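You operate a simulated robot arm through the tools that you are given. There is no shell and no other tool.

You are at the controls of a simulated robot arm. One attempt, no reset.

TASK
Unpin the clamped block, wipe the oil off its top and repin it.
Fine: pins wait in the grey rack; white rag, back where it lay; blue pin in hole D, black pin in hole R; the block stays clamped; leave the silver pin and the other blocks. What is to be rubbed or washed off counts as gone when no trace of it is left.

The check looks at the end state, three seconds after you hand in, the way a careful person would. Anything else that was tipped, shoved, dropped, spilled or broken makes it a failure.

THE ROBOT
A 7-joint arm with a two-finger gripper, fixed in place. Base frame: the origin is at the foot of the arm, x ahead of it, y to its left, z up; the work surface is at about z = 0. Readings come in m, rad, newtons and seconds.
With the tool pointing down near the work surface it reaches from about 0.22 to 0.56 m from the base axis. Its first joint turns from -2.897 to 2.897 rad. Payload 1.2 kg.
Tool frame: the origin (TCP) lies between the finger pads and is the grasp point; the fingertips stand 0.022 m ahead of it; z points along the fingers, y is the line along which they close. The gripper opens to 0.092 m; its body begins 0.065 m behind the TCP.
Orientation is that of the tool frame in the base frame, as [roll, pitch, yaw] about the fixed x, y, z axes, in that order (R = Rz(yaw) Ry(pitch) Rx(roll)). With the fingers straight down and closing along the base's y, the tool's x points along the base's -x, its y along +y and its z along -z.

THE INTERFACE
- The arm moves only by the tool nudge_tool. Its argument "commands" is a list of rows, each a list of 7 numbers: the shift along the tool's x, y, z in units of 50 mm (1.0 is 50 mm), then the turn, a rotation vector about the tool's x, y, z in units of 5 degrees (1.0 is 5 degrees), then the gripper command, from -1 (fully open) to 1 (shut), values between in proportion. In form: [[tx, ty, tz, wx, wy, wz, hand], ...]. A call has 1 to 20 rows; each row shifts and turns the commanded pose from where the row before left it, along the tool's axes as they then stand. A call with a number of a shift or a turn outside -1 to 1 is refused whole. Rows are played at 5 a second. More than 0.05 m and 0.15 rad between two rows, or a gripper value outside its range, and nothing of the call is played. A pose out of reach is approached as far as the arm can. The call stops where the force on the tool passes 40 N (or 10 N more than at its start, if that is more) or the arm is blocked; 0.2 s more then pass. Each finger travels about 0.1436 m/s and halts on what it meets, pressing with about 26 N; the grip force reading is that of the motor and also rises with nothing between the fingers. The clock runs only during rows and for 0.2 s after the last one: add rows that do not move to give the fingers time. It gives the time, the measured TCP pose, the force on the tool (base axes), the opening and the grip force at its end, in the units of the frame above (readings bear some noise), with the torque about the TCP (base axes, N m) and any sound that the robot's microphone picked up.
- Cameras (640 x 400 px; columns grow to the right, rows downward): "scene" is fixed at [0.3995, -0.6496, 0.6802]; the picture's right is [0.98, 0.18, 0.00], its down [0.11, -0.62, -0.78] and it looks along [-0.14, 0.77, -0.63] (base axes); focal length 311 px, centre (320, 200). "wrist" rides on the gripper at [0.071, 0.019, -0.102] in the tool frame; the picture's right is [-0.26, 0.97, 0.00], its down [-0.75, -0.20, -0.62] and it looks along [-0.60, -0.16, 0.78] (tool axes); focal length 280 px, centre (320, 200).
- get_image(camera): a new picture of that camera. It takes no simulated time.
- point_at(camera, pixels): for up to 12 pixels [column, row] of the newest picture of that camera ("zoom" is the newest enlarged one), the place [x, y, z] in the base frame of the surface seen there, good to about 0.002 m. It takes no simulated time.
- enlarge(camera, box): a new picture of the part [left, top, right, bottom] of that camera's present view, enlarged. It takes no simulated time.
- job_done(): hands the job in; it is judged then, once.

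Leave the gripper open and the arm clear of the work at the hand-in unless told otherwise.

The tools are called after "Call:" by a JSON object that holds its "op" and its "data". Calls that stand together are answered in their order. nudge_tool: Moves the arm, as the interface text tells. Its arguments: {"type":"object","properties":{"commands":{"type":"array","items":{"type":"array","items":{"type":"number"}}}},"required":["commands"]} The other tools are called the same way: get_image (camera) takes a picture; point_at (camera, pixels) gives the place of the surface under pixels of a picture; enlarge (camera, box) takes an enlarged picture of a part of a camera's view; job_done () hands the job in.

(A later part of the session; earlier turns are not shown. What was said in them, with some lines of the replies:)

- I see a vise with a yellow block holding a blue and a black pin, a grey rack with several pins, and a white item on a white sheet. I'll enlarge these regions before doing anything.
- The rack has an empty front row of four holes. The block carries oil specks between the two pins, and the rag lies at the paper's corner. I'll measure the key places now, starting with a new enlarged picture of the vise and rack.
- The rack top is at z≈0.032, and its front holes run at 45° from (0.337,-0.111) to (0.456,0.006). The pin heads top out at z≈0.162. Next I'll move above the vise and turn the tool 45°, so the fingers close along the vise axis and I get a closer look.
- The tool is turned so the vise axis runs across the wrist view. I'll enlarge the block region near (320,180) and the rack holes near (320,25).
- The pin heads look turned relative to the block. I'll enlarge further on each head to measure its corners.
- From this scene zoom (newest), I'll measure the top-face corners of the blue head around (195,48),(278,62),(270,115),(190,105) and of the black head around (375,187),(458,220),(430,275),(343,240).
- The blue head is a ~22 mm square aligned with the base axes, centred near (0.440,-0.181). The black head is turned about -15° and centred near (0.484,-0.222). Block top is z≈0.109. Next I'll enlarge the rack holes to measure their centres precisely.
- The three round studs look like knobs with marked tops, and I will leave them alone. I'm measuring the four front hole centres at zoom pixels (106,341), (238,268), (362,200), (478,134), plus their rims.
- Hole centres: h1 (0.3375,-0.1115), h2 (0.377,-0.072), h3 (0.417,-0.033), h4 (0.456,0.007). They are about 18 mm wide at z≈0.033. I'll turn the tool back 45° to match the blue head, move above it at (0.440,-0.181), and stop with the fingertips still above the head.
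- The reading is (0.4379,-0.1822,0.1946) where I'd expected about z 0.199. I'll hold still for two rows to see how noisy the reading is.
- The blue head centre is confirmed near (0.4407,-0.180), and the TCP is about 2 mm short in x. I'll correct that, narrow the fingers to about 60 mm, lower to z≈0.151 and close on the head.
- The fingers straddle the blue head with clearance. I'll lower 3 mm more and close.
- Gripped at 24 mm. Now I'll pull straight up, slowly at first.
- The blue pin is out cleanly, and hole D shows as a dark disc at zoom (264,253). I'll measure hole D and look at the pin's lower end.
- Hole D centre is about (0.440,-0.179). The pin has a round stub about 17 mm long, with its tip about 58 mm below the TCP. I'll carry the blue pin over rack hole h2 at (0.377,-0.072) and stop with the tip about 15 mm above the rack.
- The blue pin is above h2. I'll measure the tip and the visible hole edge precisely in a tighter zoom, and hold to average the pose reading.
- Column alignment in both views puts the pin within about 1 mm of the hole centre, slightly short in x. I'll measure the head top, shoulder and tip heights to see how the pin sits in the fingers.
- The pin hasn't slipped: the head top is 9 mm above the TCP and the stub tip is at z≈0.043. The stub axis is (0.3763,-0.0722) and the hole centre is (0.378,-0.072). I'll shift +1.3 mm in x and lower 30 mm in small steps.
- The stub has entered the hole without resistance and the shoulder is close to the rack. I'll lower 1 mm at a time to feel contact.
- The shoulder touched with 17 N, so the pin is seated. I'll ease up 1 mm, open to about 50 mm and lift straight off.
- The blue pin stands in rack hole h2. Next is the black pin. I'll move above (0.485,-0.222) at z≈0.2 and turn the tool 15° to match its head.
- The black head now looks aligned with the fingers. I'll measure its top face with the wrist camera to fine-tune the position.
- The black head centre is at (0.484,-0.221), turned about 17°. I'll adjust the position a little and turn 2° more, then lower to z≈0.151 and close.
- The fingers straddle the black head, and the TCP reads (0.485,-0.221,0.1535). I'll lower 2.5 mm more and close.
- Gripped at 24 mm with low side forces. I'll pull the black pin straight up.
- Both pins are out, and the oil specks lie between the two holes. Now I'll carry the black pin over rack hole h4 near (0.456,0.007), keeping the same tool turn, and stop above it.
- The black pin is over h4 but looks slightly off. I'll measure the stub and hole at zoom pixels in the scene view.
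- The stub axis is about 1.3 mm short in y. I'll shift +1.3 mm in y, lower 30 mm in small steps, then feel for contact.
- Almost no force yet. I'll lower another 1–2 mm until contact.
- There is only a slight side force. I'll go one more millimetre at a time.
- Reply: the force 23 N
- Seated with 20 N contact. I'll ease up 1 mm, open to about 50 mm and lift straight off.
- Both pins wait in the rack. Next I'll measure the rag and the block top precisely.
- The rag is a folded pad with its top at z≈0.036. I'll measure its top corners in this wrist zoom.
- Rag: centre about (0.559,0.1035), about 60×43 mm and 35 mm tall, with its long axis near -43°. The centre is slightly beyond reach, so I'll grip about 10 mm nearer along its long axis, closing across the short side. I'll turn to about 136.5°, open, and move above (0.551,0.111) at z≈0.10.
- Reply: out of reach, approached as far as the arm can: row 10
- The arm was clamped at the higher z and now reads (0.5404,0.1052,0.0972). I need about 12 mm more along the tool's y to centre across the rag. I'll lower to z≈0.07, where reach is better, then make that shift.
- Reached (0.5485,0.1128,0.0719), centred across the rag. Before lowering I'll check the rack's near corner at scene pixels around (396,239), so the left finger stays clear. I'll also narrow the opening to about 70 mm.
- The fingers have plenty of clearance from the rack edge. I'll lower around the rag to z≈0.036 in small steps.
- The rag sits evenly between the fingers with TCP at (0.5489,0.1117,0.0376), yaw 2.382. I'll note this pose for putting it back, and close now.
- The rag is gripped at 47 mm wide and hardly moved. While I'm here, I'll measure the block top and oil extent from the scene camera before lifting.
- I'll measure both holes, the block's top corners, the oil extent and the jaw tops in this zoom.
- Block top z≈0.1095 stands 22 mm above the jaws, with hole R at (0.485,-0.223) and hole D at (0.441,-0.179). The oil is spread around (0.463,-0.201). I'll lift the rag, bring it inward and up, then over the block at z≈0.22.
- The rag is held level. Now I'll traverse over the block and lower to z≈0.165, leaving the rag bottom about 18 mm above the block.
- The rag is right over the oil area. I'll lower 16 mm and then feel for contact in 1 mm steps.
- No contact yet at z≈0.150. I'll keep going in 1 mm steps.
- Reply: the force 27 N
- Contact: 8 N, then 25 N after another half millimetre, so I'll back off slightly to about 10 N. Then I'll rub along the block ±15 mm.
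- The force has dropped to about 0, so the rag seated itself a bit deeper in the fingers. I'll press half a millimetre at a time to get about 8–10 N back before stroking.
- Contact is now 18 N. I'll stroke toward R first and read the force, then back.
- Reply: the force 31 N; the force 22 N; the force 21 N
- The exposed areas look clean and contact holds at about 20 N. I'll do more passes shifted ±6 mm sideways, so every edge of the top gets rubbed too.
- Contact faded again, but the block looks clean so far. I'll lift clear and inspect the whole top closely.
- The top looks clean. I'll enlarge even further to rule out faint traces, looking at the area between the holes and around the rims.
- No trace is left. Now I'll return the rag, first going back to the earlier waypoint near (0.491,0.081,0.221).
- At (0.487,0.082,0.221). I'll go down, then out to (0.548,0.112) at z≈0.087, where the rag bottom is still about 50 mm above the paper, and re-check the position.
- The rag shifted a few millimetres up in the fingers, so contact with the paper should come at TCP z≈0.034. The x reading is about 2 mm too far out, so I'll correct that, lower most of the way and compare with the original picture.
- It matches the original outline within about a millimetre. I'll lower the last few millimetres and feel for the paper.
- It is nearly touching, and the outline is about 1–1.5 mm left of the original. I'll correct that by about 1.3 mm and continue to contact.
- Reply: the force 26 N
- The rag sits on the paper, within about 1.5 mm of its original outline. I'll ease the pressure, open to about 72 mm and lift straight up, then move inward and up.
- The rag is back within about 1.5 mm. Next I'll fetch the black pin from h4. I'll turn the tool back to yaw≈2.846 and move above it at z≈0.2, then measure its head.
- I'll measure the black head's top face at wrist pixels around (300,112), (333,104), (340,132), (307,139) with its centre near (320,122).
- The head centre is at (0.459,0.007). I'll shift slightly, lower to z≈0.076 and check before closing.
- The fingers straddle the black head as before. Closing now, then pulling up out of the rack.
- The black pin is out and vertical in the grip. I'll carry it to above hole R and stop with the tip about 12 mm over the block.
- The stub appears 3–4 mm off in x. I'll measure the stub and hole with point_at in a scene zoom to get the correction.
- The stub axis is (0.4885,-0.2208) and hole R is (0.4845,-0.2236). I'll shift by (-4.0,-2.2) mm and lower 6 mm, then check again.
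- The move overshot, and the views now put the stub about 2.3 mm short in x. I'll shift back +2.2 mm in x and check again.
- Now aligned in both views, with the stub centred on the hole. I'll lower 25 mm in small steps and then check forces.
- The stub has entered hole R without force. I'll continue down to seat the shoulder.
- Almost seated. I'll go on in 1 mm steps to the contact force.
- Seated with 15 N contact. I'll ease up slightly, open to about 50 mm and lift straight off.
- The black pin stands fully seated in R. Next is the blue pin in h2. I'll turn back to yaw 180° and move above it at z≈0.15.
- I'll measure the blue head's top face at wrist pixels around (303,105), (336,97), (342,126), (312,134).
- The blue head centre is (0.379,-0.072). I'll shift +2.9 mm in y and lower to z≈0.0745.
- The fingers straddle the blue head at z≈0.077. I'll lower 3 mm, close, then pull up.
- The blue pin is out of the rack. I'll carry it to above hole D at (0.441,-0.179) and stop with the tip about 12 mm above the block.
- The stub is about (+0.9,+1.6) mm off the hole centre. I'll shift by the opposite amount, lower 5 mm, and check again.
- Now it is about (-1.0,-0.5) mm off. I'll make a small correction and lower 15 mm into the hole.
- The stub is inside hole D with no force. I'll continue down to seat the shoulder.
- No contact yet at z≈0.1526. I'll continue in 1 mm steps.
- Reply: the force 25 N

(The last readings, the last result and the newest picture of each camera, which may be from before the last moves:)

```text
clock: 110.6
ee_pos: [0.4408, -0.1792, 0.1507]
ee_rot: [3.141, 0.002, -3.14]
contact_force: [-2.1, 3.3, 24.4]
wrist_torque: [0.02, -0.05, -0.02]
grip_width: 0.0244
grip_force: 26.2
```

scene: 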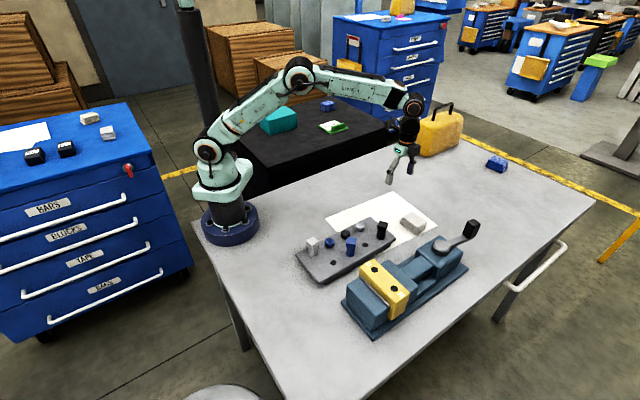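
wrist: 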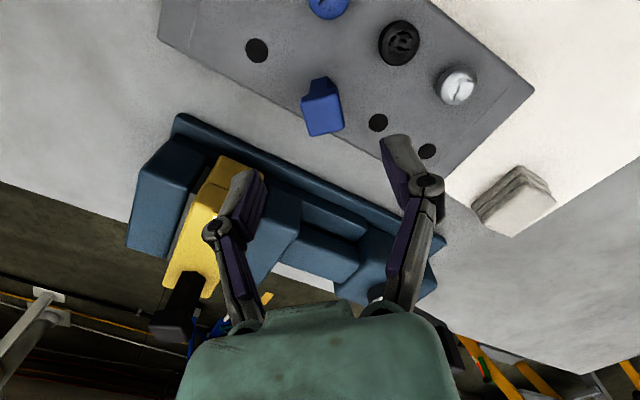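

The blue pin is seated with 24 N contact. I'll ease up, open to about 50 mm, lift straight off and retreat toward the base, clear of the work.

Call:
{"op": "nudge_tool", "data": {"commands": [[0, 0, -0.025, 0, 0, 0, 1], [0, 0, 0, 0, 0, 0, 0.3], [0, 0, 0, 0, 0, 0, -0.1], [0, 0, 0, 0, 0, 0, -0.1], [0, 0, -0.3, 0, 0, 0, -0.1], [0, 0, -0.7, 0, 0, 0, -0.1], [0, 0, -0.8, 0, 0, 0, -0.1], [0, 0, -0.8, 0, 0, 0, -0.1], [0, 0, -0.8, 0, 0, 0, -0.5], [0.8, 0, 0, 0, 0, 0, -1], [0.8, 0, 0, 0, 0, 0, -1], [0.8, 0, 0, 0, 0, 0, -1], [0, 0, 0, 0, 0, 0, -1]]}}

Call:
{"op": "get_image", "data": {"camera": "scene"}}

Call:
{"op": "enlarge", "data": {"camera": "scene", "box": [280, 180, 500, 340]}}

Call:
{"op": "enlarge", "data": {"camera": "scene", "box": [355, 240, 415, 300]}}

Call:
{"op": "get_image", "data": {"camera": "wrist"}}

```text
clock: 113.4
ee_pos: [0.3214, -0.1807, 0.3211]
ee_rot: [-3.141, 0.0, -3.139]
contact_force: [-0.7, 0.3, 0.8]
wrist_torque: [0.05, 0.0, -0.04]
grip_width: 0.0919
grip_force: 0.1
```

```text
taken
```

scene: 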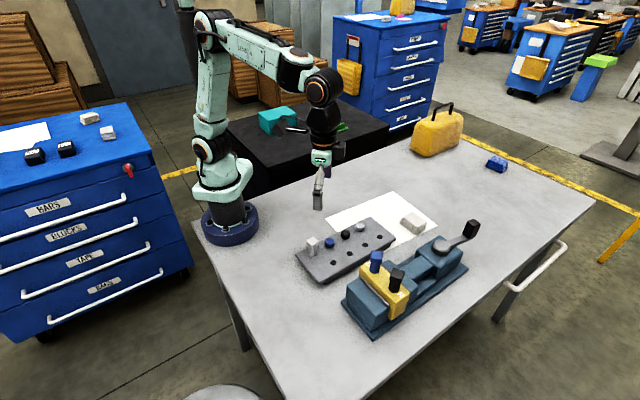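

```text
2.50 times, centred on (390, 260) of scene
```

zoom: 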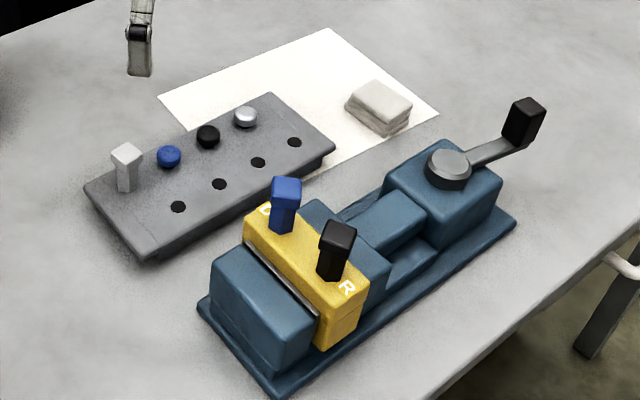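

```text
6.67 times, centred on (385, 270) of scene
```

zoom: 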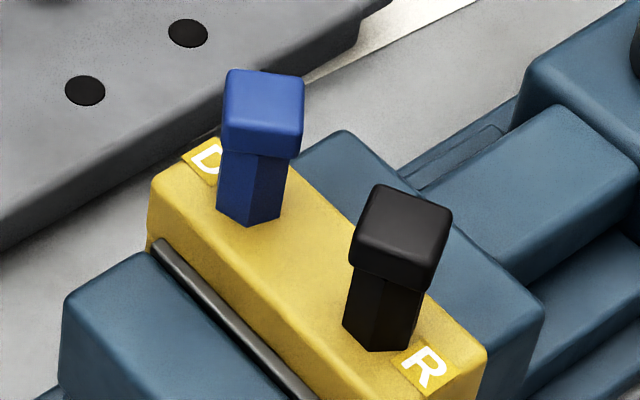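

```text
taken
```

wrist: 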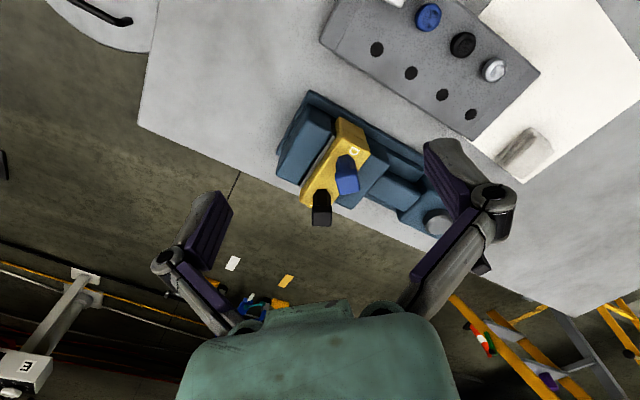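

Everything looks in place. One last check: head heights should be about 0.161, and I'll take a close wrist view of the block top for any trace of oil.

Call:
{"op": "enlarge", "data": {"camera": "wrist", "box": [290, 110, 380, 230]}}

Call:
{"op": "point_at", "data": {"camera": "scene", "pixels": [[376, 254], [376, 254], [397, 274], [397, 274], [413, 220], [413, 220], [312, 240]]}}

Call:
{"op": "enlarge", "data": {"camera": "scene", "box": [372, 265, 397, 290]}}

```text
3.33 times, centred on (335, 170) of wrist
```

zoom: 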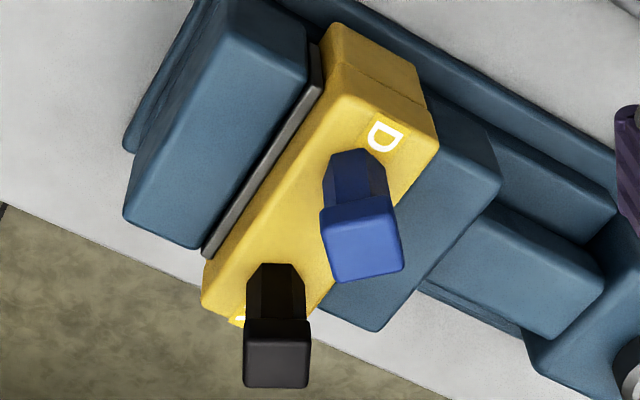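

```text
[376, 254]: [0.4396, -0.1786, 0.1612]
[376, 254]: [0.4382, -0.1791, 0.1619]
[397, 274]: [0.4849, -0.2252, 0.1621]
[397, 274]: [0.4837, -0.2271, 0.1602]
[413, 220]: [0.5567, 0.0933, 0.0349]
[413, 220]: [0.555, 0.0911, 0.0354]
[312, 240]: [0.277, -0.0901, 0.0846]
```

```text
16.00 times, centred on (384, 278) of scene
```

zoom: 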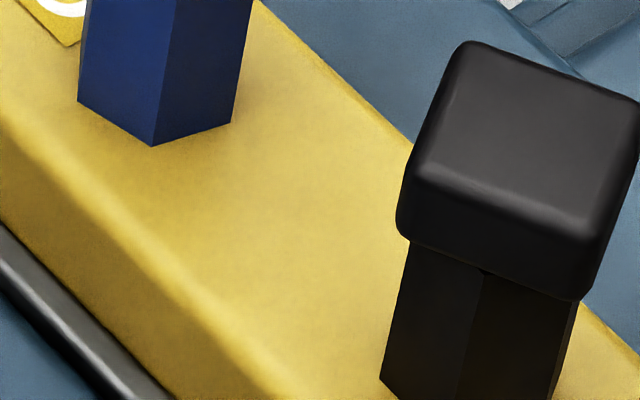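

Both heads sit at z≈0.161 as at the start, blue in D and black in R. The block top is clean and the block is still clamped. The rag is back on the paper, the silver pin is untouched, and the arm is clear with the gripper open. Handing in.

Call:
{"op": "job_done", "data": {}}

```text
The job is handed in.
```

The job is handed in: the block is unpinned, wiped clean and repinned. In close-up views from both cameras I could see no oil left on its top.

- **Pins:** The blue pin is seated in hole D and the black pin in hole R, both at the same height as at the start. They waited in the rack's empty front holes during the wipe.
- **Block:** It is still clamped in the vise; I did not touch the vise or its lever.
- **Rag:** It is back on the paper, within about 1.5 mm of where it lay.
- **Everything else:** The silver pin, the round studs in the rack and the other blocks were not touched. The gripper is open and the arm is clear of the work.
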